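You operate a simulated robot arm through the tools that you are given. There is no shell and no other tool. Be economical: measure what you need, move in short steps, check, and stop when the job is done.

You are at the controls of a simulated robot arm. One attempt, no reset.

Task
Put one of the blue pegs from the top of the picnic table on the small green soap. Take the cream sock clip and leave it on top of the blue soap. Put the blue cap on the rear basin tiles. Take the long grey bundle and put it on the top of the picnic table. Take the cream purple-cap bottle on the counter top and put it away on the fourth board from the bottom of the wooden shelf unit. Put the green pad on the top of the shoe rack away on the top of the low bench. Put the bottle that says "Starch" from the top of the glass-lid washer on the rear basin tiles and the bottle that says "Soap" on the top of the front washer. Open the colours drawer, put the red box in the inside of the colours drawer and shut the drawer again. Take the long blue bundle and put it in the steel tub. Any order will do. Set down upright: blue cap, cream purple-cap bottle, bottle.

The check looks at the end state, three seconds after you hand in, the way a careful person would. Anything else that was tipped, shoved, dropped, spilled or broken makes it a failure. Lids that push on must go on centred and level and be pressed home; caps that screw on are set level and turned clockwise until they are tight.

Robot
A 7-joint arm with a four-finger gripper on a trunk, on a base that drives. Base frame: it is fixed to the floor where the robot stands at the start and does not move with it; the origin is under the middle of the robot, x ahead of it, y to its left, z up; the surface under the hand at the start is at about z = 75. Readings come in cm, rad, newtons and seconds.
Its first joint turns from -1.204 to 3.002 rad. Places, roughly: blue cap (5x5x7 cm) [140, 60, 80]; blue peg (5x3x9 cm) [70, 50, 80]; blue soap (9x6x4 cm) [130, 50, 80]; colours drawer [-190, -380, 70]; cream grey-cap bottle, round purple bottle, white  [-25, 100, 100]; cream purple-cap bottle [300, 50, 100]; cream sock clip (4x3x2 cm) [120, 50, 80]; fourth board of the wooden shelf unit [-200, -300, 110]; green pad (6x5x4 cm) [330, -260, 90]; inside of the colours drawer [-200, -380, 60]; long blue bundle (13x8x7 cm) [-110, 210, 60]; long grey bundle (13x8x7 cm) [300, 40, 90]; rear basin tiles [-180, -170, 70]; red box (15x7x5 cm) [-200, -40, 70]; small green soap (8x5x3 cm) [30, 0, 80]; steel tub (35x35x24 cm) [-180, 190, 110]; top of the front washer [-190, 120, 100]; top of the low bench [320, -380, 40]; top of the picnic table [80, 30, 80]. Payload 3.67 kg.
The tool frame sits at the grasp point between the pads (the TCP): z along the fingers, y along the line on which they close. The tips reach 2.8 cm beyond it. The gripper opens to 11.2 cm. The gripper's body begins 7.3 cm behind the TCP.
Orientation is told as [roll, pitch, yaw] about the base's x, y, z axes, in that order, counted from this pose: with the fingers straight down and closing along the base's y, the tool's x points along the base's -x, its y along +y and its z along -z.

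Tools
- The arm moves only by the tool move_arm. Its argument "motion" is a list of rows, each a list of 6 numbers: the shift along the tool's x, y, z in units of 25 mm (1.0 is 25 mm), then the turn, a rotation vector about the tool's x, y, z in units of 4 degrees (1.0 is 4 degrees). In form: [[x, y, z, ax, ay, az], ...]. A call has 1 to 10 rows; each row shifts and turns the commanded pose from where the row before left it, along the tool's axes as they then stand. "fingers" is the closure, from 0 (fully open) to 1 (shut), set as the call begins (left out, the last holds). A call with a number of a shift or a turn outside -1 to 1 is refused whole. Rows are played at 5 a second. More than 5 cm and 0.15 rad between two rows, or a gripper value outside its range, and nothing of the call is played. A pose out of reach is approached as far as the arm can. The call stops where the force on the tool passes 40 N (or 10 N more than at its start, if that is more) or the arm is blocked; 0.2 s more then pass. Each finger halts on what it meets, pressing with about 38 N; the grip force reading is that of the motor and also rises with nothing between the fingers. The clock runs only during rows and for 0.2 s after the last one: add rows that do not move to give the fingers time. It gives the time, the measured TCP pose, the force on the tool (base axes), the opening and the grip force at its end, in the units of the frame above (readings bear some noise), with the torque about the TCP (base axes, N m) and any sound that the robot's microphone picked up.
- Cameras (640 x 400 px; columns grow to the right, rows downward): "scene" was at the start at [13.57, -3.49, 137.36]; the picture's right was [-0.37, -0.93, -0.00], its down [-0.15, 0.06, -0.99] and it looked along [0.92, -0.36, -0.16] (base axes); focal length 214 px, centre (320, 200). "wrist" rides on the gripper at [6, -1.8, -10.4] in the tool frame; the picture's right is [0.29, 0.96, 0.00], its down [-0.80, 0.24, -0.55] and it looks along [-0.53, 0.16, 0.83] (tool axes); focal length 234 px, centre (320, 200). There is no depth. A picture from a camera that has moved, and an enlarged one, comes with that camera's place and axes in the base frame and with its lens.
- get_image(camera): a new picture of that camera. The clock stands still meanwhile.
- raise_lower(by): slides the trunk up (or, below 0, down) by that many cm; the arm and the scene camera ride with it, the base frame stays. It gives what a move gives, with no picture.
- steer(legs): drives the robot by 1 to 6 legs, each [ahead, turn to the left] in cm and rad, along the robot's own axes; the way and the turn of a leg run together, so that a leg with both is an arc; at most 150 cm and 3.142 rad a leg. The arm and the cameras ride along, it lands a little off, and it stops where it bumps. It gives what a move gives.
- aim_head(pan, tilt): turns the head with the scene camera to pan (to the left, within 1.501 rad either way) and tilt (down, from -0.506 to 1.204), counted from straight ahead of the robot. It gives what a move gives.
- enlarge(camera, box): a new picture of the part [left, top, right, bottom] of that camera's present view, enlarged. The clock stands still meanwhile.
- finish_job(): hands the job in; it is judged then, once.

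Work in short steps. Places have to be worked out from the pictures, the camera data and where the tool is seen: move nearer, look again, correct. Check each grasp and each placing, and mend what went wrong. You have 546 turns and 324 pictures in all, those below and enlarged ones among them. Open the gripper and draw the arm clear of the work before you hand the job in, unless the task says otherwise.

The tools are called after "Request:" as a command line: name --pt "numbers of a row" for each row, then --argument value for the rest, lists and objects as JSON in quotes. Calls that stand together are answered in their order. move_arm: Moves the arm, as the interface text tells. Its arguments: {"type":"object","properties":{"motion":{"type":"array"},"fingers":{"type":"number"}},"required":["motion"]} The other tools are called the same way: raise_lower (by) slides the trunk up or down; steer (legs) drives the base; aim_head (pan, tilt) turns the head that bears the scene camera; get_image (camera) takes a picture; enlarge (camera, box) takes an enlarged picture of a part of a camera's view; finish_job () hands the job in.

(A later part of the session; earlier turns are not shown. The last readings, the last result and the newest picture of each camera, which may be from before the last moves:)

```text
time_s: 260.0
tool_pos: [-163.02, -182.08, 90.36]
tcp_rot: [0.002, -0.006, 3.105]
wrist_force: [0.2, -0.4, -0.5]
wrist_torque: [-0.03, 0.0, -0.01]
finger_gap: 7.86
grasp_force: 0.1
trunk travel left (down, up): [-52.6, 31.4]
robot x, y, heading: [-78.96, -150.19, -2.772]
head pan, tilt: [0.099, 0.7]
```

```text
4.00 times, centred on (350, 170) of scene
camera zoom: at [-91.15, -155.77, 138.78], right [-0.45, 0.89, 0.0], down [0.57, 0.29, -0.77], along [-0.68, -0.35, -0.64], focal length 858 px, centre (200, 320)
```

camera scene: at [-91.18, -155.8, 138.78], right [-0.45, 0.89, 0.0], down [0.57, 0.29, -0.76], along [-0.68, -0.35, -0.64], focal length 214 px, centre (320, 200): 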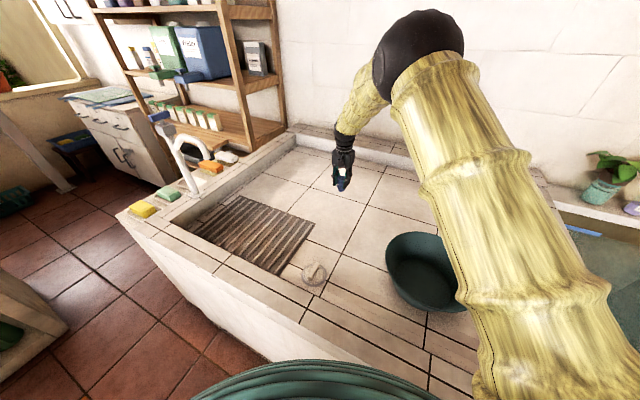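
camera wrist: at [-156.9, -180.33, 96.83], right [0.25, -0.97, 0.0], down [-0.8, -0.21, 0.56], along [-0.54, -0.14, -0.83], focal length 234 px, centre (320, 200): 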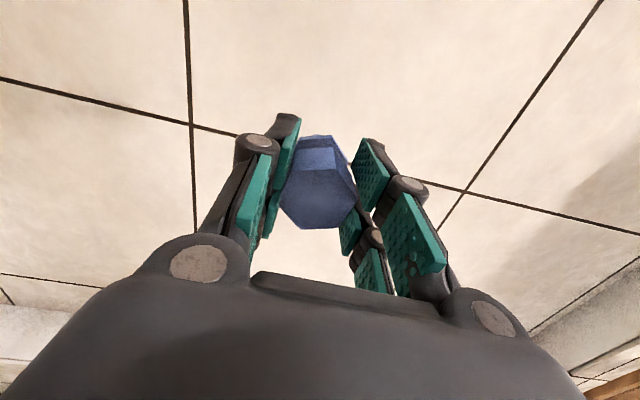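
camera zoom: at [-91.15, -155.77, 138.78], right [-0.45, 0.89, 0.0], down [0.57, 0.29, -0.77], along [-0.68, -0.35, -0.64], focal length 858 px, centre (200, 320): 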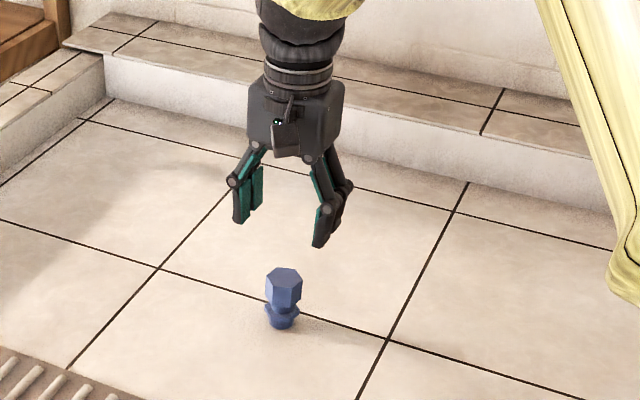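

Cap stands upright. Now raise/retract the arm and look left toward the drawer cabinet and the cart for a route.

Request:
move_arm --pt "0 0 -1 0 0 0" --pt "0 0 -1 0 0 0" --pt "0 0 -1 0 0 0" --pt "0 0 -1 0 0 0" --pt "1 -0.3 -1 0 0 0" --pt "1 -0.3 -1 0 0 0" --pt "1 -0.3 -1 0 0 0" --pt "1 -0.3 -1 0 0 0" --pt "1 -0.3 0 0 0 0" --pt "1 -0.3 0 0 0 0" --fingers 0

Request:
move_arm --pt "1 -0.4 0 0 0 0" --pt "1 -0.4 0 0 0 0" --pt "1 -0.4 0 0 0 0" --pt "1 -0.4 0 0 0 0" --pt "1 -0.4 0 0 0 0" --pt "0 0 0 0 0 0"

Request:
aim_head --pan 1.0 --tilt 0.5

Request:
get_image --camera "scene"

```text
time_s: 262.2
tool_pos: [-147.6, -177.76, 110.23]
tcp_rot: [0.003, -0.005, 3.105]
wrist_force: [0.4, -0.4, -0.4]
wrist_torque: [0.05, -0.04, -0.03]
finger_gap: 11.19
grasp_force: 0.1
trunk travel left (down, up): [-52.6, 31.4]
robot x, y, heading: [-78.65, -150.26, -2.774]
head pan, tilt: [0.099, 0.7]
```

```text
time_s: 263.6
tool_pos: [-135.32, -173.35, 109.86]
tcp_rot: [0.004, -0.004, 3.104]
wrist_force: [0.2, 0.4, 0.1]
wrist_torque: [-0.01, -0.03, 0.01]
finger_gap: 11.19
grasp_force: 0.1
trunk travel left (down, up): [-52.6, 31.4]
robot x, y, heading: [-79.48, -150.25, -2.771]
head pan, tilt: [0.099, 0.7]
```

```text
time_s: 264.8
tool_pos: [-135.33, -173.46, 109.87]
tcp_rot: [0.004, -0.005, 3.104]
wrist_force: [-0.7, -0.2, -0.2]
wrist_torque: [0.02, 0.02, 0.02]
finger_gap: 11.2
grasp_force: 0.2
trunk travel left (down, up): [-52.6, 31.4]
robot x, y, heading: [-78.88, -149.81, -2.772]
head pan, tilt: [1.0, 0.499]
```

```text
245 pictures are left
camera scene: at [-85.44, -160.88, 140.54], right [-0.98, 0.2, 0.0], down [0.1, 0.47, -0.88], along [-0.17, -0.86, -0.48], focal length 214 px, centre (320, 200)
```

scene: 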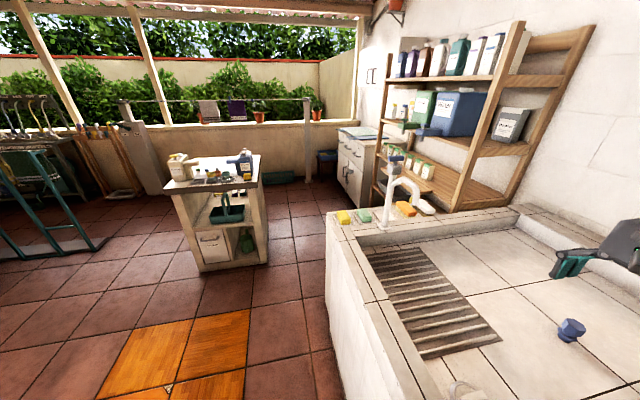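

The corridor lies between basin (x≈−113, ends y≈−260) and the cart (x −66, starts y≈−308). Drive along x≈−82 to y≈−275 and look.

Request:
steer --legs '[[0, 1.2], [124, 0]]'

Request:
aim_head --pan -0.3 --tilt 0.5

Request:
get_image --camera "scene"

```text
time_s: 274.1
tool_pos: [-77.64, -335.72, 109.8]
tcp_rot: [0.002, -0.004, -1.983]
wrist_force: [-0.6, -0.7, 0.0]
wrist_torque: [0.02, 0.03, 0.0]
finger_gap: 11.18
grasp_force: 0.0
trunk travel left (down, up): [-52.6, 31.4]
robot x, y, heading: [-79.19, -274.6, -1.575]
head pan, tilt: [1.0, 0.499]
```

```text
time_s: 275.6
tool_pos: [-77.77, -335.72, 109.93]
tcp_rot: [0.005, -0.005, -1.985]
wrist_force: [0.4, -0.8, 0.3]
wrist_torque: [0.01, -0.01, 0.0]
finger_gap: 11.2
grasp_force: 0.1
trunk travel left (down, up): [-52.6, 31.4]
robot x, y, heading: [-79.14, -274.68, -1.576]
head pan, tilt: [-0.3, 0.499]
```

```text
244 pictures are left
camera scene: at [-77.55, -288.74, 140.52], right [-0.99, -0.15, 0.0], down [-0.07, 0.48, -0.88], along [0.13, -0.87, -0.48], focal length 214 px, centre (320, 200)
```

scene: 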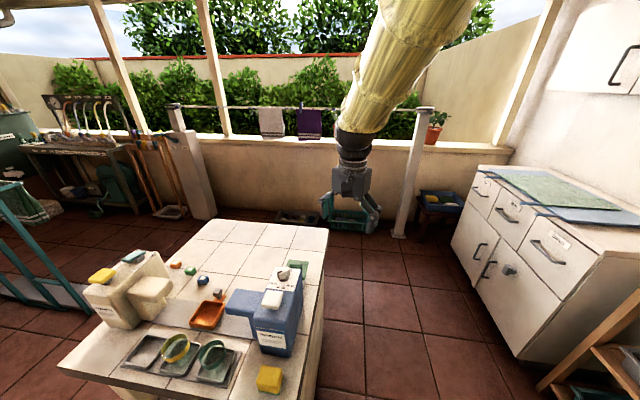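

Cabinet with three top drawers faces +x at x≈−172; the near one at y≈−387 is labelled. Drive to (−118,−382) facing it.

Request:
steer --legs '[[0, -0.612], [66, 0], [0, 0.617], [52, 0]]'

Request:
steer --legs '[[0, -1.571]]'

Request:
aim_head --pan 0.2 --tilt 0.7

Request:
get_image --camera "scene"

```text
time_s: 279.4
tool_pos: [-121.08, -347.1, 109.56]
tcp_rot: [0.004, 0.003, -2.53]
wrist_force: [-8.4, -1.0, -3.8]
wrist_torque: [0.14, -0.97, -0.01]
finger_gap: 11.19
grasp_force: 0.1
trunk travel left (down, up): [-52.6, 31.4]
robot x, y, heading: [-91.81, -293.1, -1.962]
head pan, tilt: [-0.3, 0.499]
stopped in leg 2: the robot was blocked; the commanded pose is now the measured one
```

```text
time_s: 283.6
tool_pos: [-146.07, -264.12, 110.12]
tcp_rot: [-0.003, -0.015, 2.18]
wrist_force: [-0.1, -1.1, -0.2]
wrist_torque: [0.01, -0.02, 0.04]
finger_gap: 11.19
grasp_force: 0.0
trunk travel left (down, up): [-52.6, 31.4]
robot x, y, heading: [-91.7, -291.12, 2.751]
head pan, tilt: [-0.3, 0.499]
```

```text
time_s: 284.5
tool_pos: [-146.01, -264.06, 110.08]
tcp_rot: [0.001, -0.017, 2.18]
wrist_force: [-1.0, 0.2, -0.7]
wrist_torque: [0.02, -0.03, -0.01]
finger_gap: 11.21
grasp_force: 0.1
trunk travel left (down, up): [-52.6, 31.4]
robot x, y, heading: [-91.76, -291.39, 2.751]
head pan, tilt: [0.201, 0.7]
```

```text
243 pictures are left
camera scene: at [-104.68, -287.81, 138.78], right [0.19, 0.98, 0.0], down [0.63, -0.12, -0.77], along [-0.75, 0.14, -0.64], focal length 214 px, centre (320, 200)
```

scene: 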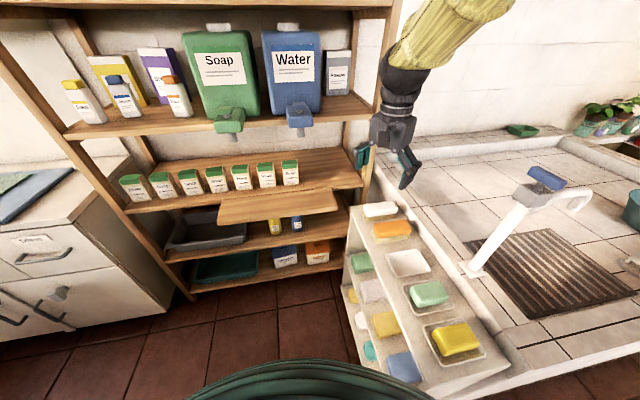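

It bumped (probably the cart corner on my left), and turned where it stood. I must check the cart. Turn back left to face −y and look at the cart and base.

Request:
steer --legs '[[0, 1.96]]'

Request:
aim_head --pan 0.7 --tilt 0.8

Request:
get_image --camera "scene"

```text
time_s: 289.8
tool_pos: [-92.33, -351.9, 110.09]
tcp_rot: [0.001, -0.016, -2.081]
wrist_force: [-0.5, 0.2, 0.0]
wrist_torque: [0.01, -0.01, -0.02]
finger_gap: 11.2
grasp_force: 0.1
trunk travel left (down, up): [-52.6, 31.4]
robot x, y, heading: [-92.34, -291.39, -1.511]
head pan, tilt: [0.201, 0.7]
```

```text
time_s: 290.7
tool_pos: [-92.43, -351.99, 110.1]
tcp_rot: [0.0, -0.016, -2.081]
wrist_force: [-0.6, -0.1, 0.1]
wrist_torque: [-0.01, -0.01, 0.03]
finger_gap: 11.19
grasp_force: 0.0
trunk travel left (down, up): [-52.6, 31.4]
robot x, y, heading: [-92.53, -291.35, -1.514]
head pan, tilt: [0.7, 0.799]
```

```text
242 pictures are left
camera scene: at [-86.57, -302.16, 137.95], right [-0.72, -0.69, 0.0], down [-0.49, 0.52, -0.7], along [0.48, -0.5, -0.72], focal length 214 px, centre (320, 200)
```

scene: 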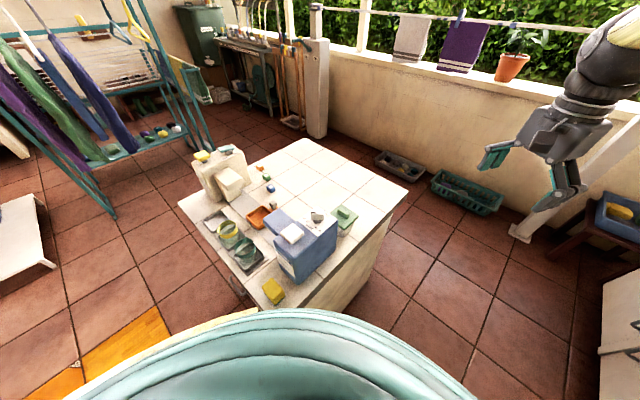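

The cart and its contents are fine. To pass it I'll go more to the right; first pull the hand in closer so it stays clear of the shelf unit.

Request:
move_arm --pt "0.9 -0.5 0 0 0 0" --pt "0.9 -0.5 0 0 0 0" --pt "0.9 -0.5 0 0 0 0" --pt "0.9 -0.5 0 0 0 0" --pt "0.9 -0.5 0 0 0 0" --pt "0.9 -0.5 0 0 0 0" --pt "0.9 -0.5 0 0 0 0" --pt "0 0 0 0 0 0"

Request:
aim_head --pan 0.3 --tilt 0.8

Request:
get_image --camera "scene"

```text
time_s: 292.5
tool_pos: [-92.39, -333.97, 109.69]
tcp_rot: [0.0, -0.014, -2.08]
wrist_force: [0.2, -0.4, 0.7]
wrist_torque: [-0.04, -0.05, -0.04]
finger_gap: 11.19
grasp_force: 0.1
trunk travel left (down, up): [-52.6, 31.4]
robot x, y, heading: [-92.32, -291.33, -1.514]
head pan, tilt: [0.7, 0.799]
```

```text
time_s: 293.4
tool_pos: [-92.49, -333.93, 109.71]
tcp_rot: [0.001, -0.015, -2.08]
wrist_force: [-0.8, -0.6, -0.3]
wrist_torque: [-0.03, 0.03, -0.02]
finger_gap: 11.2
grasp_force: 0.0
trunk travel left (down, up): [-52.6, 31.4]
robot x, y, heading: [-92.26, -290.96, -1.511]
head pan, tilt: [0.3, 0.799]
```

```text
241 pictures are left
camera scene: at [-89.28, -303.85, 137.95], right [-0.93, -0.36, 0.0], down [-0.25, 0.67, -0.7], along [0.25, -0.65, -0.72], focal length 214 px, centre (320, 200)
```

scene: 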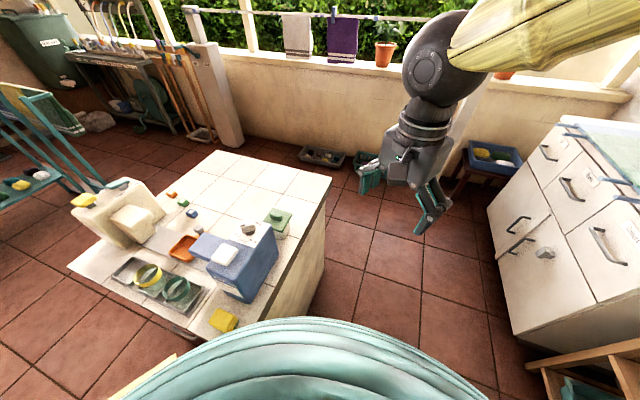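

Now go: turn right 0.89, ahead 35.

Request:
steer --legs '[[0, -0.89], [35, 0]]'

```text
time_s: 297.9
tool_pos: [-151.45, -341.49, 109.6]
tcp_rot: [0.0, -0.014, -2.973]
wrist_force: [-0.2, 1.0, -0.8]
wrist_torque: [0.03, -0.05, 0.0]
finger_gap: 11.2
grasp_force: 0.1
trunk travel left (down, up): [-52.6, 31.4]
robot x, y, heading: [-117.68, -314.71, -2.403]
head pan, tilt: [0.3, 0.799]
```

Good. Turn to face −y and advance to y≈−382.

Request:
steer --legs '[[0, 0.832], [66, 0]]'

```text
time_s: 303.8
tool_pos: [-118.11, -423.07, 109.61]
tcp_rot: [-0.001, -0.016, -2.116]
wrist_force: [-0.1, -0.8, 0.1]
wrist_torque: [0.05, -0.02, 0.0]
finger_gap: 11.21
grasp_force: 0.0
trunk travel left (down, up): [-52.6, 31.4]
robot x, y, heading: [-116.29, -380.94, -1.547]
head pan, tilt: [0.3, 0.799]
```

Request:
steer --legs '[[0, -1.594]]'

Request:
aim_head --pan 0.2 --tilt 0.8

Request:
get_image --camera "scene"

```text
time_s: 308.1
tool_pos: [-158.84, -376.54, 109.53]
tcp_rot: [0.0, -0.014, 2.542]
wrist_force: [-0.6, 0.2, -0.3]
wrist_torque: [0.02, -0.01, 0.0]
finger_gap: 11.17
grasp_force: 0.0
trunk travel left (down, up): [-52.6, 31.4]
robot x, y, heading: [-116.21, -380.11, 3.11]
head pan, tilt: [0.3, 0.799]
```

```text
time_s: 308.8
tool_pos: [-158.87, -376.44, 109.59]
tcp_rot: [0.001, -0.015, 2.54]
wrist_force: [-0.9, -0.6, -0.1]
wrist_torque: [-0.04, -0.01, -0.03]
finger_gap: 11.18
grasp_force: 0.1
trunk travel left (down, up): [-52.6, 31.4]
robot x, y, heading: [-116.17, -380.5, 3.112]
head pan, tilt: [0.201, 0.799]
```

```text
240 pictures are left
camera scene: at [-129.43, -381.73, 137.95], right [-0.17, 0.99, 0.0], down [0.71, 0.12, -0.7], along [-0.69, -0.12, -0.72], focal length 214 px, centre (320, 200)
```

scene: 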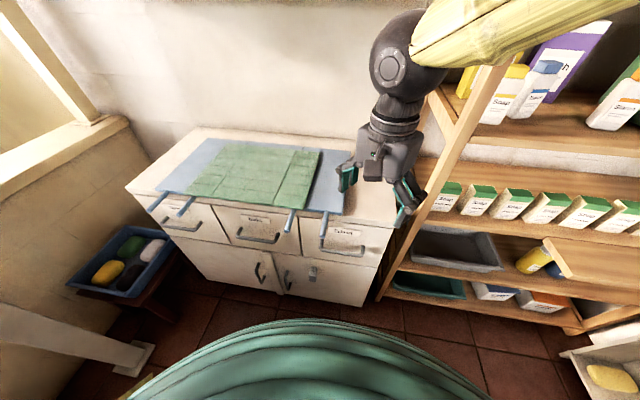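

Request:
enlarge --camera "scene" --box '[130, 150, 410, 325]'

```text
2.29 times, centred on (270, 238) of scene
camera zoom: at [-129.43, -381.73, 137.95], right [-0.17, 0.99, 0.0], down [0.71, 0.12, -0.7], along [-0.69, -0.12, -0.72], focal length 490 px, centre (434, 114)
```

zoom: 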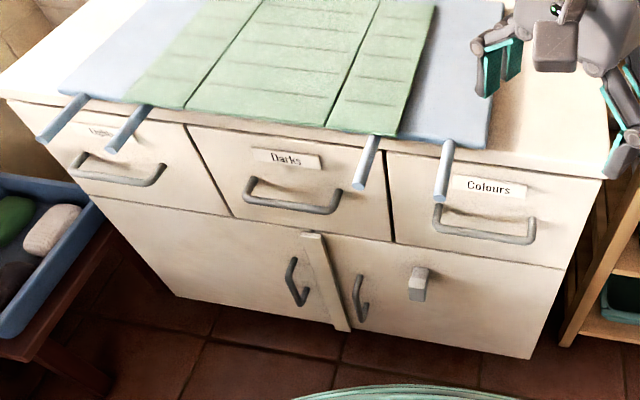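

The Colours drawer is the right one; its bar handle runs y≈−389…−372 at x≈−172, z≈67, with a rod overhanging near its left end. I'll shift the robot to about (−106,−394) so that I can pull by driving backward past the cart.

Request:
steer --legs '[[0, -0.92], [-17, 0], [0, 0.95]]'

Request:
aim_head --pan 0.2 --tilt 0.8

Request:
get_image --camera "wrist"

```text
time_s: 315.0
tool_pos: [-149.41, -390.69, 109.54]
tcp_rot: [0.0, -0.016, 2.558]
wrist_force: [0.1, -0.4, 0.5]
wrist_torque: [0.01, 0.02, 0.01]
finger_gap: 11.2
grasp_force: 0.1
trunk travel left (down, up): [-52.6, 31.4]
robot x, y, heading: [-106.56, -394.16, 3.128]
head pan, tilt: [0.201, 0.799]
```

```text
time_s: 315.6
tool_pos: [-149.4, -390.72, 109.76]
tcp_rot: [-0.001, -0.015, 2.557]
wrist_force: [0.0, 0.7, 0.3]
wrist_torque: [-0.01, -0.01, 0.01]
finger_gap: 11.19
grasp_force: 0.1
trunk travel left (down, up): [-52.6, 31.4]
robot x, y, heading: [-107.03, -393.7, 3.128]
head pan, tilt: [0.201, 0.799]
```

```text
238 pictures are left
camera wrist: at [-143.14, -392.6, 119.99], right [-0.29, -0.96, 0.0], down [-0.79, 0.24, 0.57], along [-0.54, 0.17, -0.82], focal length 234 px, centre (320, 200)
```

wrist: 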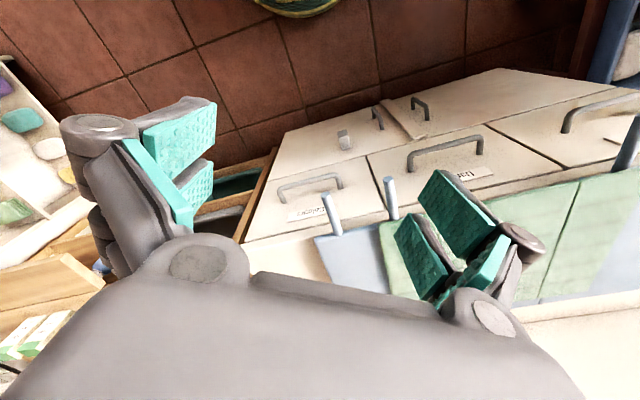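

Handle bar centre computed again from the wrist view: (−171.6,−380.7,67). I'll back the base 15 cm for working room, then set yaw to 1.571 (closing along x) before tilting the hand horizontal.

Request:
steer --legs '[[-15, 0]]'

Request:
move_arm --pt "0 0 0 0 0 1" --pt "0 0 0 0 0 1" --pt "0 0 0 0 0 1" --pt "0 0 0 0 0 1" --pt "0 0 0 0 0 1" --pt "0 0 0 0 0 1" --pt "0 0 0 0 0 1" --pt "0 0 0 0 0 1" --pt "0 0 0 0 0 1" --pt "0 0 0 0 0 1"

Request:
move_arm --pt "0 0 0 0 0 1" --pt "0 0 0 0 0 1" --pt "0 0 0 0 0 1" --pt "0 0 0 0 0 1" --pt "0 0 0 0 0 0.1"

```text
time_s: 317.0
tool_pos: [-134.42, -391.01, 109.77]
tcp_rot: [-0.001, -0.015, 2.555]
wrist_force: [-0.5, -0.3, 0.8]
wrist_torque: [0.02, 0.05, -0.02]
finger_gap: 11.23
grasp_force: 0.2
trunk travel left (down, up): [-52.6, 31.4]
robot x, y, heading: [-92.0, -394.27, 3.13]
head pan, tilt: [0.201, 0.799]
```

```text
time_s: 319.2
tool_pos: [-134.61, -390.77, 109.58]
tcp_rot: [0.011, -0.012, 1.858]
wrist_force: [-0.3, -0.2, 0.0]
wrist_torque: [-0.06, 0.03, -0.02]
finger_gap: 11.19
grasp_force: 0.0
trunk travel left (down, up): [-52.6, 31.4]
robot x, y, heading: [-92.04, -394.41, 3.126]
head pan, tilt: [0.201, 0.799]
```

```text
time_s: 320.4
tool_pos: [-134.54, -390.9, 109.67]
tcp_rot: [0.014, -0.01, 1.572]
wrist_force: [-0.1, -0.9, -0.1]
wrist_torque: [0.03, 0.0, 0.0]
finger_gap: 11.21
grasp_force: 0.0
trunk travel left (down, up): [-52.6, 31.4]
robot x, y, heading: [-92.04, -394.4, 3.125]
head pan, tilt: [0.201, 0.799]
```

Yaw set. Move forward/right at this height, then tilt the tool to point −x.

Request:
move_arm --pt "-0.5 0.9 0 0 0 0" --pt "-0.5 0.9 0 0 0 0" --pt "-0.5 0.9 0 0 0 0" --pt "-0.5 0.9 0 0 0 0" --pt "-0.5 0.9 0 0 0 0" --pt "-0.5 0.9 0 0 0 0" --pt "-0.5 0.9 0 0 0 0" --pt "-0.5 0.9 0 0 0 0" --pt "-0.5 0.9 0 0 0 0" --pt "-0.5 0.9 0 0 0 0"

Request:
move_arm --pt "0 0 0 -1 0 0" --pt "0 0 0 -1 0 0" --pt "0 0 0 -1 0 0" --pt "0 0 0 -1 0 0" --pt "0 0 0 -1 0 0" --pt "0 0 0 -1 0 0" --pt "0 0 0 -1 0 0" --pt "0 0 0 -1 0 0" --pt "0 0 0 -1 0 0" --pt "0 0 0 -1 0 0"

```text
time_s: 322.6
tool_pos: [-157.12, -378.86, 109.84]
tcp_rot: [0.013, -0.009, 1.572]
wrist_force: [0.2, 0.7, -0.7]
wrist_torque: [0.0, -0.01, 0.01]
finger_gap: 11.17
grasp_force: 0.2
trunk travel left (down, up): [-52.6, 31.4]
robot x, y, heading: [-92.06, -394.33, 3.128]
head pan, tilt: [0.201, 0.799]
```

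```text
time_s: 324.8
tool_pos: [-157.53, -378.23, 110.86]
tcp_rot: [0.704, -0.01, 1.576]
wrist_force: [-0.5, 1.0, -0.9]
wrist_torque: [-0.01, -0.02, 0.03]
finger_gap: 11.17
grasp_force: 0.1
out of reach, approached as far as the arm can: row 10
trunk travel left (down, up): [-52.6, 31.4]
robot x, y, heading: [-92.13, -394.17, 3.125]
head pan, tilt: [0.201, 0.799]
```

The wrist reaches its limit at ~40° tilt here. Lower the trunk so the forearm lies flatter, which should allow more tilt.

Request:
raise_lower --by -34

Request:
get_image --camera "scene"

```text
time_s: 328.1
tool_pos: [-157.5, -378.36, 76.87]
tcp_rot: [0.7, -0.008, 1.575]
wrist_force: [0.7, 0.1, 0.5]
wrist_torque: [0.04, -0.01, 0.02]
finger_gap: 11.19
grasp_force: 0.0
trunk travel left (down, up): [-18.6, 65.4]
robot x, y, heading: [-92.07, -394.4, 3.13]
head pan, tilt: [0.201, 0.799]
```

```text
237 pictures are left
camera scene: at [-105.05, -395.7, 103.96], right [-0.19, 0.98, 0.0], down [0.7, 0.13, -0.7], along [-0.69, -0.13, -0.72], focal length 214 px, centre (320, 200)
```

scene: 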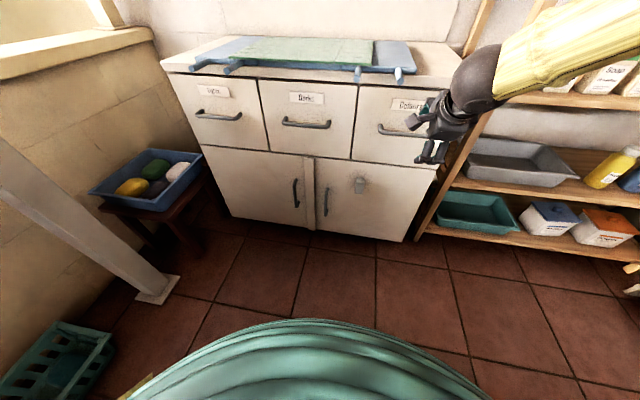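

Forearm is flatter now. Tilt further.

Request:
move_arm --pt "0 0 0 -1 0 0" --pt "0 0 0 -1 0 0" --pt "0 0 0 -1 0 0" --pt "0 0 0 -1 0 0" --pt "0 0 0 -1 0 0" --pt "0 0 0 -1 0 0" --pt "0 0 0 -1 0 0" --pt "0 0 0 -1 0 0"

Request:
enlarge --camera "scene" --box '[300, 30, 500, 190]'

```text
time_s: 329.9
tool_pos: [-157.44, -378.31, 76.91]
tcp_rot: [0.701, -0.009, 1.577]
wrist_force: [-0.2, -0.4, -0.2]
wrist_torque: [-0.03, 0.01, 0.0]
finger_gap: 11.21
grasp_force: 0.1
out of reach, approached as far as the arm can: row 1, 2, 3, 4, 5, 6, 7, 8
trunk travel left (down, up): [-18.6, 65.4]
robot x, y, heading: [-91.71, -393.77, 3.126]
head pan, tilt: [0.201, 0.799]
```

```text
2.50 times, centred on (400, 110) of scene
camera zoom: at [-105.05, -395.7, 103.95], right [-0.19, 0.98, 0.0], down [0.7, 0.13, -0.7], along [-0.69, -0.13, -0.72], focal length 536 px, centre (120, 425)
```

zoom: 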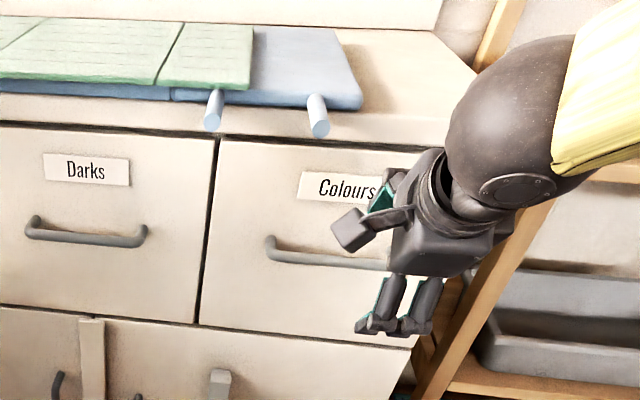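

The wrist can't bend past ~40° tilt, but that suffices: a 40° approach clears the counter slab (z≈84–87). First see whether the commanded pose stayed in reach: rotate back 1 unit and shut the jaws partly.

Request:
move_arm --pt "0 0 0 1 0 0" --pt "0 0 0 0 0 0" --pt "0 0 0 0 0 0" --fingers 0.5

Request:
get_image --camera "wrist"

```text
time_s: 330.7
tool_pos: [-157.39, -378.19, 77.01]
tcp_rot: [0.634, -0.009, 1.574]
wrist_force: [-0.2, 0.0, -0.5]
wrist_torque: [0.0, 0.01, -0.02]
finger_gap: 5.6
grasp_force: 0.1
trunk travel left (down, up): [-18.6, 65.4]
robot x, y, heading: [-91.99, -394.4, 3.124]
head pan, tilt: [0.201, 0.799]
```

```text
235 pictures are left
camera wrist: at [-149.68, -384.24, 84.25], right [-0.77, -0.3, 0.56], down [0.13, 0.79, 0.6], along [-0.62, 0.53, -0.57], focal length 234 px, centre (320, 200)
```

wrist: 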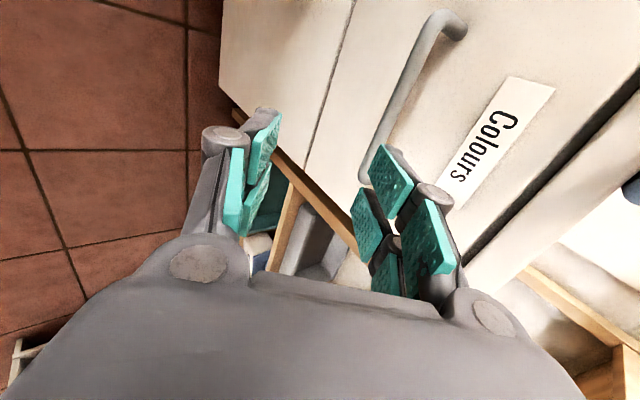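

Control is fine. The bar is at x≈−171.7, z≈70, y −389…−374. Move to a pre-grasp point for gripping it at y≈−377, jaws at ~3.9 cm.

Request:
move_arm --pt "-0.16 0.66 0 0 0 0" --pt "-0.16 0.66 0 0 0 0" --pt "-0.16 0.66 0.4 0 0 0" --pt "0 0.66 0.6 0 0 0" --pt "0 0 0.7 0 0 0" --pt "0 0 0.7 0 0 0" --pt "0 0 0 0 0 0" --fingers 0.65

Request:
get_image --camera "wrist"

Request:
enlarge --camera "scene" --box '[340, 40, 480, 150]'

```text
time_s: 332.3
tool_pos: [-166.27, -377.12, 75.89]
tcp_rot: [0.632, -0.009, 1.576]
wrist_force: [-0.8, -0.3, 0.1]
wrist_torque: [0.01, 0.0, 0.0]
finger_gap: 3.93
grasp_force: 0.0
trunk travel left (down, up): [-18.6, 65.4]
robot x, y, heading: [-92.36, -394.22, 3.129]
head pan, tilt: [0.201, 0.799]
```

```text
234 pictures are left
camera wrist: at [-158.6, -383.12, 83.25], right [-0.77, -0.3, 0.56], down [0.13, 0.79, 0.6], along [-0.62, 0.53, -0.57], focal length 234 px, centre (320, 200)
```

wrist: 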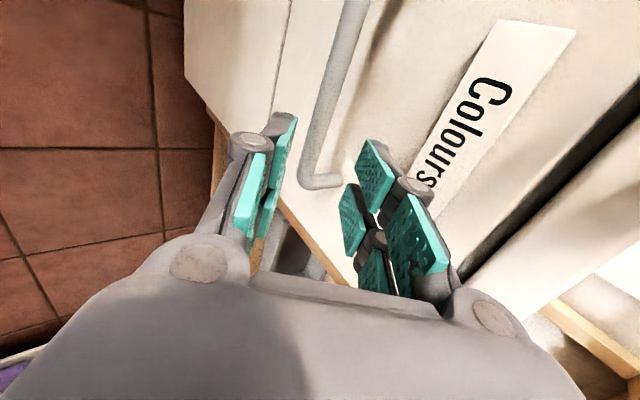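

```text
3.64 times, centred on (410, 95) of scene
camera zoom: at [-105.07, -395.71, 103.95], right [-0.19, 0.98, 0.0], down [0.7, 0.13, -0.7], along [-0.68, -0.13, -0.72], focal length 780 px, centre (-7, 582)
```

zoom: 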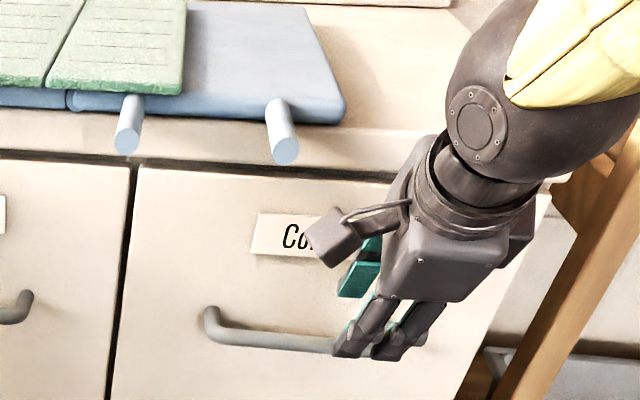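

Triangulated bar: x≈−170.2, z≈70.4. Narrow jaws to ~3 cm and advance 4.7 cm along the tool so the bar lies between the fingertips.

Request:
move_arm --pt "0 -0.15 0.5 0 0 0" --pt "0 0 0.5 0 0 0" --pt "0 0 0.4 0 0 0" --pt "0 0 0 0 0 0" --fingers 0.73

Request:
get_image --camera "wrist"

```text
time_s: 333.3
tool_pos: [-168.08, -377.11, 72.97]
tcp_rot: [0.631, -0.011, 1.577]
wrist_force: [-0.2, 0.3, 0.7]
wrist_torque: [0.0, -0.02, 0.0]
finger_gap: 3.04
grasp_force: 0.1
trunk travel left (down, up): [-18.6, 65.4]
robot x, y, heading: [-92.03, -394.28, 3.129]
head pan, tilt: [0.201, 0.799]
```

```text
232 pictures are left
camera wrist: at [-160.41, -383.14, 80.2], right [-0.77, -0.3, 0.56], down [0.13, 0.79, 0.6], along [-0.62, 0.53, -0.57], focal length 234 px, centre (320, 200)
```

wrist: 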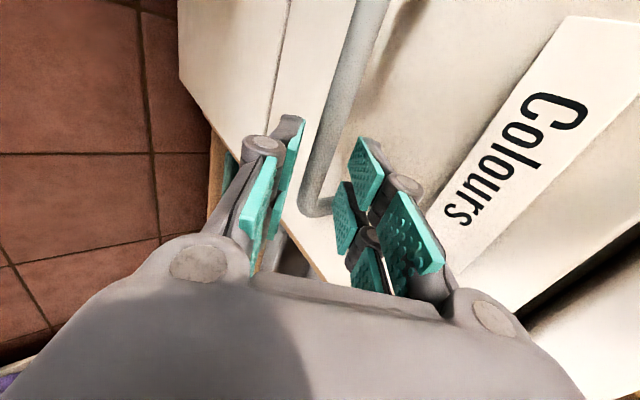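

The bar is between the fingers. Advance 1.2 cm more and close.

Request:
move_arm --pt "0 0 0.25 0 0 0" --pt "0 0 0.23 0 0 0" --pt "0 0 0 0 0 0"

Request:
move_arm --pt "0 0 0 0 0 0" --pt "0 0 0 0 0 0" --pt "0 0 0 0 0 0" --fingers 1

Request:
get_image --camera "wrist"

```text
time_s: 334.1
tool_pos: [-168.96, -377.02, 72.06]
tcp_rot: [0.632, -0.009, 1.576]
wrist_force: [-0.5, 0.4, -0.1]
wrist_torque: [0.01, -0.01, 0.02]
finger_gap: 3.02
grasp_force: 0.1
trunk travel left (down, up): [-18.6, 65.4]
robot x, y, heading: [-92.11, -394.12, 3.129]
head pan, tilt: [0.201, 0.799]
```

```text
time_s: 334.9
tool_pos: [-168.69, -377.01, 71.95]
tcp_rot: [0.63, -0.008, 1.577]
wrist_force: [13.0, -3.2, -7.4]
wrist_torque: [-0.29, -0.27, -0.49]
finger_gap: 1.34
grasp_force: 45.1
trunk travel left (down, up): [-18.6, 65.4]
robot x, y, heading: [-91.86, -394.23, 3.126]
head pan, tilt: [0.201, 0.799]
```

```text
231 pictures are left
camera wrist: at [-161.08, -383.08, 79.25], right [-0.77, -0.3, 0.56], down [0.13, 0.79, 0.6], along [-0.62, 0.53, -0.57], focal length 234 px, centre (320, 200)
```

wrist: 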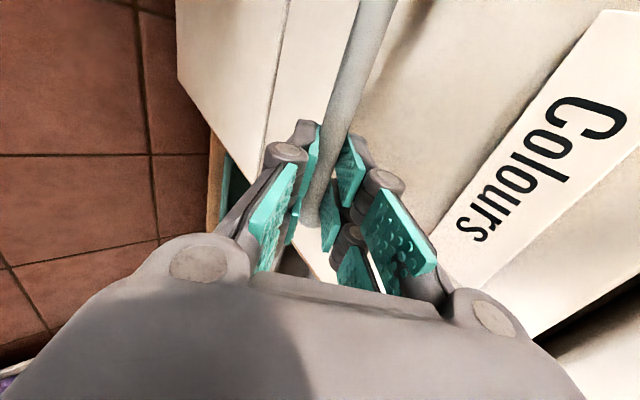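

Handle gripped (1.34 cm). Pull by backing the base 12 cm first.

Request:
steer --legs '[[-12, 0]]'

Request:
get_image --camera "scene"

```text
time_s: 336.1
tool_pos: [-156.85, -377.03, 71.94]
tcp_rot: [0.63, -0.009, 1.577]
wrist_force: [0.7, 33.4, -9.6]
wrist_torque: [0.88, -0.06, -1.05]
finger_gap: 1.36
grasp_force: 45.0
trunk travel left (down, up): [-18.6, 65.4]
robot x, y, heading: [-80.04, -394.09, 3.126]
head pan, tilt: [0.201, 0.799]
```

```text
230 pictures are left
camera scene: at [-93.04, -395.67, 103.95], right [-0.19, 0.98, 0.0], down [0.7, 0.13, -0.7], along [-0.68, -0.13, -0.72], focal length 214 px, centre (320, 200)
```

scene: 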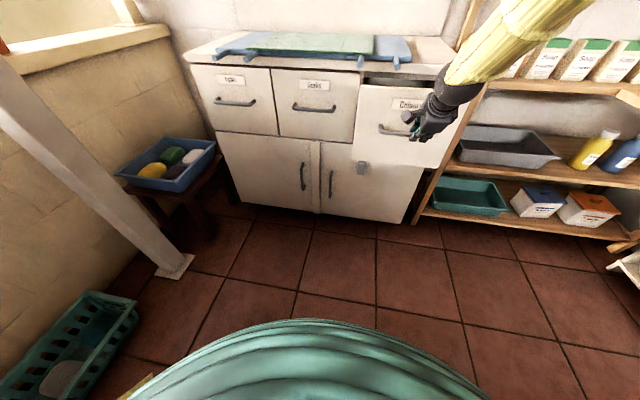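

Drawer is opening; a side force of 33 N builds up. Relieve it with a small +y shift, then pull more.

Request:
move_arm --pt "-0.12 0 0 0 0 0" --pt "0 0 0 0 0 0"

Request:
steer --legs '[[-10, 0]]'

Request:
get_image --camera "scene"

```text
time_s: 336.8
tool_pos: [-156.74, -377.05, 71.97]
tcp_rot: [0.631, -0.009, 1.576]
wrist_force: [1.5, -11.2, -4.5]
wrist_torque: [-0.37, -0.09, -0.8]
finger_gap: 1.34
grasp_force: 45.6
trunk travel left (down, up): [-18.6, 65.4]
robot x, y, heading: [-79.87, -394.41, 3.127]
head pan, tilt: [0.201, 0.799]
```

```text
time_s: 337.7
tool_pos: [-153.23, -377.27, 71.96]
tcp_rot: [0.626, -0.011, 1.573]
wrist_force: [-0.7, 0.9, 5.2]
wrist_torque: [-0.35, 0.06, -0.46]
finger_gap: 1.34
grasp_force: 44.7
trunk travel left (down, up): [-18.6, 65.4]
robot x, y, heading: [-76.29, -394.8, -3.142]
head pan, tilt: [0.201, 0.799]
stopped in leg 1: the force on the tool passed its limit at 68 N (the readings are from after the stop); the commanded pose is now the measured one
```

```text
229 pictures are left
camera scene: at [-89.2, -396.29, 103.95], right [-0.2, 0.98, 0.0], down [0.7, 0.14, -0.7], along [-0.68, -0.14, -0.72], focal length 214 px, centre (320, 200)
```

scene: 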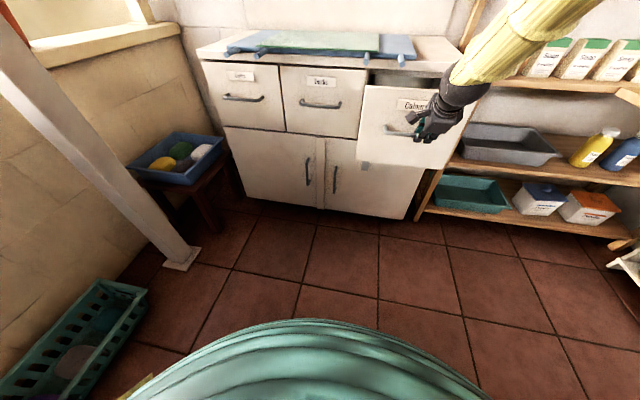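

It reached a stop about 15.5 cm out – enough for the box laid crosswise. Release the handle and retreat along the tool axis.

Request:
move_arm --pt "0 0 0 0 0 0" --pt "0 0 0 0 0 0" --pt "0 0 -0.5 0 0 0" --pt "0 0 -0.8 0 0 0" --pt "0 0 -0.8 0 0 0" --pt "0 0 -0.8 0 0 0" --pt "0 0 -0.8 0 0 0" --pt "0 0 0 0 0 0" --fingers 0.73

Request:
get_image --camera "wrist"

```text
time_s: 339.5
tool_pos: [-147.89, -377.58, 78.45]
tcp_rot: [0.607, -0.008, 1.579]
wrist_force: [0.0, 0.3, -0.1]
wrist_torque: [-0.06, 0.0, 0.01]
finger_gap: 2.99
grasp_force: 0.1
out of reach, approached as far as the arm can: row 7
trunk travel left (down, up): [-18.6, 65.4]
robot x, y, heading: [-76.21, -394.52, -3.138]
head pan, tilt: [0.201, 0.799]
```

```text
228 pictures are left
camera wrist: at [-140.26, -383.44, 86.01], right [-0.78, -0.3, 0.54], down [0.11, 0.79, 0.6], along [-0.61, 0.53, -0.59], focal length 234 px, centre (320, 200)
```

wrist: 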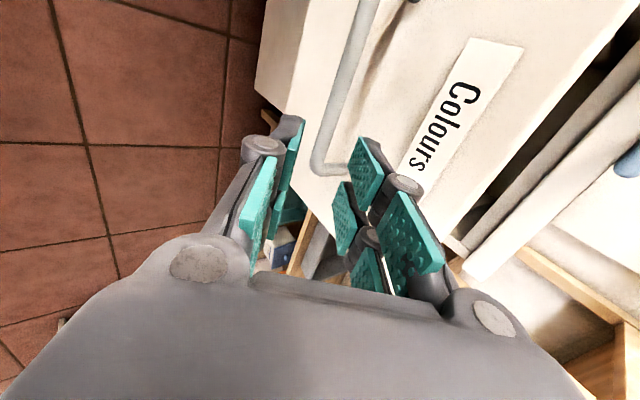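

Free of the handle. Raise the trunk again and bring the tool back to vertical.

Request:
raise_lower --by 36

Request:
move_arm --pt "0 0 0 1 0 0" --pt "0 0 0 1 0 0" --pt "0 0 0 1 0 0" --pt "0 0 0 1 0 0" --pt "0 0 0 1 0 0" --pt "0 0 0 1 0 0" --pt "0 0 0 1 0 0" --pt "0 0 0 1 0 0" --pt "0 0 0 0.7 0 0" --pt "0 0 0 0 0 0" --fingers 0

Request:
get_image --camera "scene"

```text
time_s: 343.0
tool_pos: [-147.9, -377.54, 114.42]
tcp_rot: [0.607, -0.009, 1.58]
wrist_force: [1.0, -0.7, -0.1]
wrist_torque: [-0.01, -0.02, 0.02]
finger_gap: 3.01
grasp_force: 0.2
trunk travel left (down, up): [-54.6, 29.4]
robot x, y, heading: [-76.6, -394.37, -3.137]
head pan, tilt: [0.201, 0.799]
```

```text
time_s: 345.2
tool_pos: [-147.82, -377.47, 114.55]
tcp_rot: [0.001, -0.009, 1.578]
wrist_force: [-0.2, 1.0, -0.1]
wrist_torque: [0.02, 0.01, -0.01]
finger_gap: 11.19
grasp_force: 0.0
trunk travel left (down, up): [-54.6, 29.4]
robot x, y, heading: [-76.43, -394.67, -3.142]
head pan, tilt: [0.201, 0.799]
```

```text
227 pictures are left
camera scene: at [-89.22, -396.26, 139.95], right [-0.2, 0.98, 0.0], down [0.7, 0.14, -0.7], along [-0.68, -0.14, -0.72], focal length 214 px, centre (320, 200)
```

scene: 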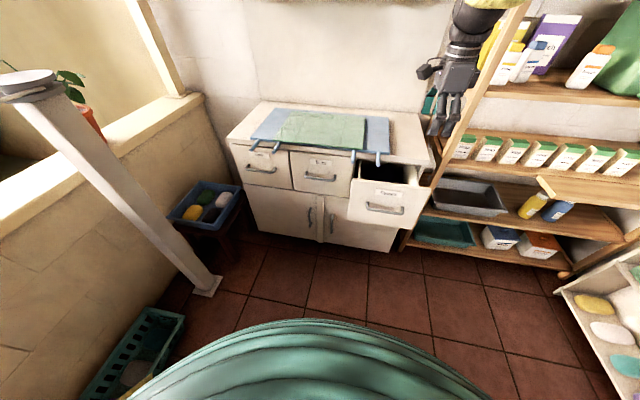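

Drawer stays open. Now fetch the red box. Retract the hand, then drive out: forward to x≈−111, north, and diagonally through the gap at (−89.5,−284).

Request:
move_arm --pt "0.4 -1 0 0 0 0" --pt "0.4 -1 0 0 0 0" --pt "0.4 -1 0 0 0 0" --pt "0.4 -1 0 0 0 0" --pt "0.4 -1 0 0 0 0" --pt "0.4 -1 0 0 0 0" --pt "0.4 -1 0 0 0 0" --pt "0.4 -1 0 0 0 0" --pt "0.4 -1 0 0 0 0" --pt "0.4 -1 0 0 0 0"

Request:
steer --legs '[[34, 0], [0, -1.571], [86, 0]]'

```text
time_s: 347.4
tool_pos: [-122.65, -387.39, 114.4]
tcp_rot: [0.001, -0.011, 1.579]
wrist_force: [0.5, -0.1, 0.0]
wrist_torque: [0.03, 0.02, 0.03]
finger_gap: 11.19
grasp_force: 0.0
trunk travel left (down, up): [-54.6, 29.4]
robot x, y, heading: [-76.05, -394.59, -3.144]
head pan, tilt: [0.201, 0.799]
```

```text
time_s: 357.7
tool_pos: [-107.84, -259.72, 114.48]
tcp_rot: [0.0, -0.011, 0.055]
wrist_force: [-0.1, -0.3, -0.4]
wrist_torque: [-0.03, -0.05, -0.01]
finger_gap: 11.2
grasp_force: 0.1
trunk travel left (down, up): [-54.6, 29.4]
robot x, y, heading: [-113.12, -306.8, 1.62]
head pan, tilt: [0.201, 0.799]
```

On plan. Go diagonally through the gap.

Request:
steer --legs '[[0, -0.852], [54, 0]]'

```text
time_s: 363.0
tool_pos: [-35.13, -243.33, 114.46]
tcp_rot: [0.0, -0.01, -0.808]
wrist_force: [0.6, -0.1, -1.0]
wrist_torque: [-0.02, 0.0, 0.02]
finger_gap: 11.18
grasp_force: 0.0
trunk travel left (down, up): [-54.6, 29.4]
robot x, y, heading: [-73.74, -270.17, 0.757]
head pan, tilt: [0.201, 0.799]
```

Through. Drive north along the basin to y≈−25 and look for the red box.

Request:
steer --legs '[[0, 0.79], [130, 0], [115, 0]]'

Request:
aim_head --pan 1.1 --tilt 0.45

Request:
get_image --camera "scene"

```text
time_s: 377.1
tool_pos: [-49.24, 20.05, 114.41]
tcp_rot: [0.0, -0.01, -0.092]
wrist_force: [0.4, -0.4, -0.2]
wrist_torque: [-0.02, 0.04, 0.01]
finger_gap: 11.2
grasp_force: 0.2
trunk travel left (down, up): [-54.6, 29.4]
robot x, y, heading: [-60.65, -25.21, 1.472]
head pan, tilt: [0.201, 0.799]
```

```text
time_s: 378.3
tool_pos: [-49.33, 20.09, 114.39]
tcp_rot: [-0.001, -0.01, -0.091]
wrist_force: [0.7, 0.1, 0.7]
wrist_torque: [-0.01, -0.03, 0.05]
finger_gap: 11.22
grasp_force: 0.0
trunk travel left (down, up): [-54.6, 29.4]
robot x, y, heading: [-60.66, -25.61, 1.474]
head pan, tilt: [1.1, 0.45]
```

```text
226 pictures are left
camera scene: at [-68.33, -15.51, 142.99], right [0.54, 0.84, 0.0], down [0.37, -0.24, -0.9], along [-0.76, 0.49, -0.44], focal length 214 px, centre (320, 200)
```

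scene: 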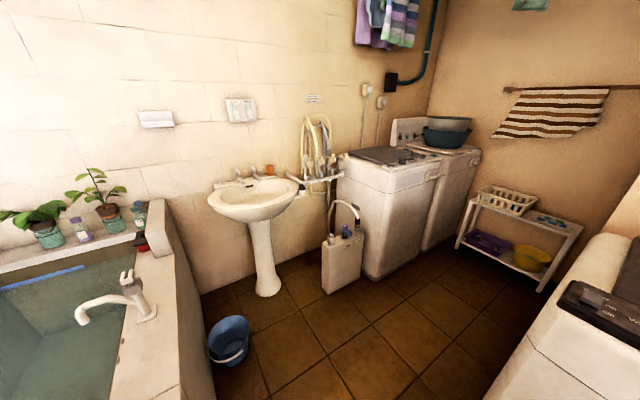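

The red item is on the rim at the basin's back right corner (≈(−195,−42)); reachable from the bay beside the basin. Drive to about (−132,16), passing clear of basin corner and bucket.

Request:
steer --legs '[[0, 0.863], [58, 0], [0, 0.8], [30, 0]]'

Request:
aim_head --pan 0.6 --tilt 0.6

Request:
get_image --camera "scene"

```text
time_s: 387.5
tool_pos: [-178.04, 25.84, 114.31]
tcp_rot: [-0.003, -0.009, 1.557]
wrist_force: [-0.7, -0.6, -0.4]
wrist_torque: [-0.03, -0.02, 0.03]
finger_gap: 11.21
grasp_force: 0.0
trunk travel left (down, up): [-54.6, 29.4]
robot x, y, heading: [-131.85, 17.47, 3.122]
head pan, tilt: [1.1, 0.45]
```

```text
time_s: 388.4
tool_pos: [-177.89, 25.73, 114.5]
tcp_rot: [0.002, -0.008, 1.556]
wrist_force: [-0.2, 0.1, 0.8]
wrist_torque: [0.0, -0.01, 0.0]
finger_gap: 11.19
grasp_force: 0.0
trunk travel left (down, up): [-54.6, 29.4]
robot x, y, heading: [-131.7, 17.35, 3.118]
head pan, tilt: [0.6, 0.6]
```

```text
225 pictures are left
camera scene: at [-144.12, 12.77, 141.64], right [-0.55, 0.84, 0.0], down [0.47, 0.31, -0.83], along [-0.69, -0.45, -0.56], focal length 214 px, centre (320, 200)
```

scene: 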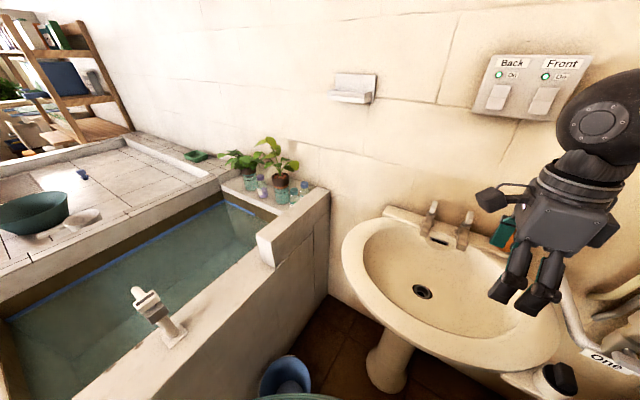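

The red box must lie behind the raised end wall of the basin. Turn left 0.75 to face it and look with the hand camera from above.

Request:
steer --legs '[[0, 0.76]]'

Request:
move_arm --pt "0 0.9 0 0 0 0" --pt "0 0.9 0 0 0 0" --pt "0 0.9 0 0 0 0" --pt "0 0.9 0 0 0 0" --pt "0 0.9 0 0 0 0" --pt "0 0.9 0 0 0 0" --pt "0 0.9 0 0 0 0" --pt "0 0.9 0 0 0 0" --pt "0 0 0 0 0 0"

Request:
get_image --camera "wrist"

Request:
get_image --camera "scene"

```text
time_s: 390.9
tool_pos: [-170.61, -8.76, 114.34]
tcp_rot: [-0.001, -0.009, 2.326]
wrist_force: [0.0, -1.0, -1.1]
wrist_torque: [0.05, 0.02, -0.02]
finger_gap: 11.2
grasp_force: 0.2
trunk travel left (down, up): [-54.6, 29.4]
robot x, y, heading: [-131.23, 17.43, -2.395]
head pan, tilt: [0.6, 0.6]
```

```text
time_s: 392.9
tool_pos: [-183.86, -21.06, 114.5]
tcp_rot: [0.0, -0.008, 2.326]
wrist_force: [0.9, 0.0, -0.4]
wrist_torque: [-0.02, 0.01, 0.01]
finger_gap: 11.19
grasp_force: 0.0
trunk travel left (down, up): [-54.6, 29.4]
robot x, y, heading: [-132.08, 17.61, -2.398]
head pan, tilt: [0.6, 0.6]
```

```text
224 pictures are left
camera wrist: at [-178.24, -24.25, 124.77], right [-0.5, -0.87, 0.0], down [-0.72, 0.41, 0.56], along [-0.49, 0.28, -0.83], focal length 234 px, centre (320, 200)
```

wrist: 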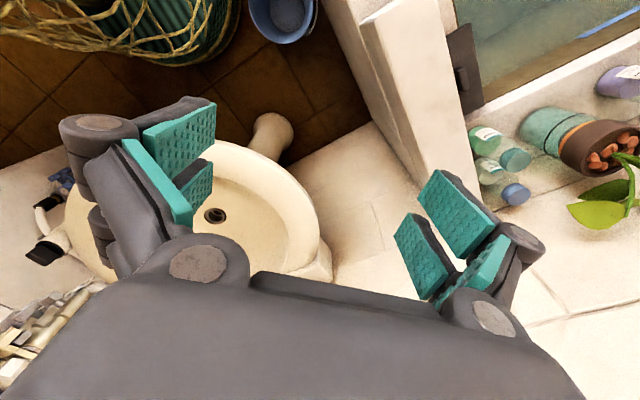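

```text
223 pictures are left
camera scene: at [-137.36, 5.5, 141.65], right [-0.98, 0.22, 0.0], down [0.13, 0.55, -0.83], along [-0.18, -0.81, -0.56], focal length 214 px, centre (320, 200)
```

scene: 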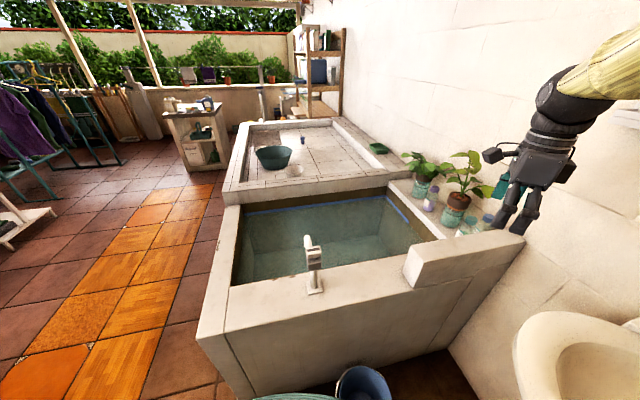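

A dark-topped red box sits against the inner side of the end wall at ≈(−196,−45), long side along x. Swing the hand camera to look along −x at it.

Request:
move_arm --pt "0 0 0 0 0 -1" --pt "0 0 0 0 0 -1" --pt "0 0 0 0 0 -1" --pt "0 0 0 0 0 -1" --pt "0 0 0 0 0 -1" --pt "0 0 0 0 0 -1" --pt "0 0 0 0 0 -1" --pt "0 0 0 0 0 -1" --pt "0 0 0 0 0 -1" --pt "0 0 0 0 0 -1"

Request:
move_arm --pt "0 0 0 0 0 -0.9" --pt "0 0 0 0 0 -0.8" --pt "0.4 0.9 0 0 0 0" --pt "0.4 0.9 0 0 0 0" --pt "0.4 0.9 0 0 0 0" --pt "0.4 0.9 0 0 0 0" --pt "0.4 0.9 0 0 0 0" --pt "0.4 0.9 0 0 0 0" --pt "0.4 0.9 0 0 0 0" --pt "0.4 0.9 0 0 0 0"

Request:
get_image --camera "wrist"

```text
time_s: 395.1
tool_pos: [-183.81, -21.16, 114.34]
tcp_rot: [-0.006, -0.006, 3.025]
wrist_force: [-0.3, 0.0, -0.3]
wrist_torque: [-0.01, -0.01, 0.02]
finger_gap: 11.2
grasp_force: 0.1
trunk travel left (down, up): [-54.6, 29.4]
robot x, y, heading: [-131.64, 17.39, -2.397]
head pan, tilt: [0.6, 0.6]
```

```text
time_s: 397.2
tool_pos: [-176.26, -38.83, 116.18]
tcp_rot: [0.026, 0.006, 3.133]
wrist_force: [0.4, 0.4, 0.9]
wrist_torque: [-0.03, 0.01, 0.02]
finger_gap: 11.21
grasp_force: 0.1
trunk travel left (down, up): [-54.6, 29.4]
robot x, y, heading: [-131.7, 17.32, -2.395]
head pan, tilt: [0.6, 0.6]
```

```text
222 pictures are left
camera wrist: at [-170.23, -36.84, 126.55], right [0.28, -0.96, 0.03], down [-0.8, -0.22, 0.56], along [-0.53, -0.18, -0.83], focal length 234 px, centre (320, 200)
```

wrist: 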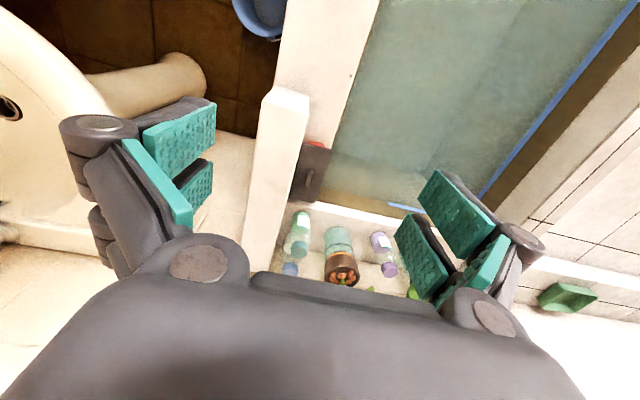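

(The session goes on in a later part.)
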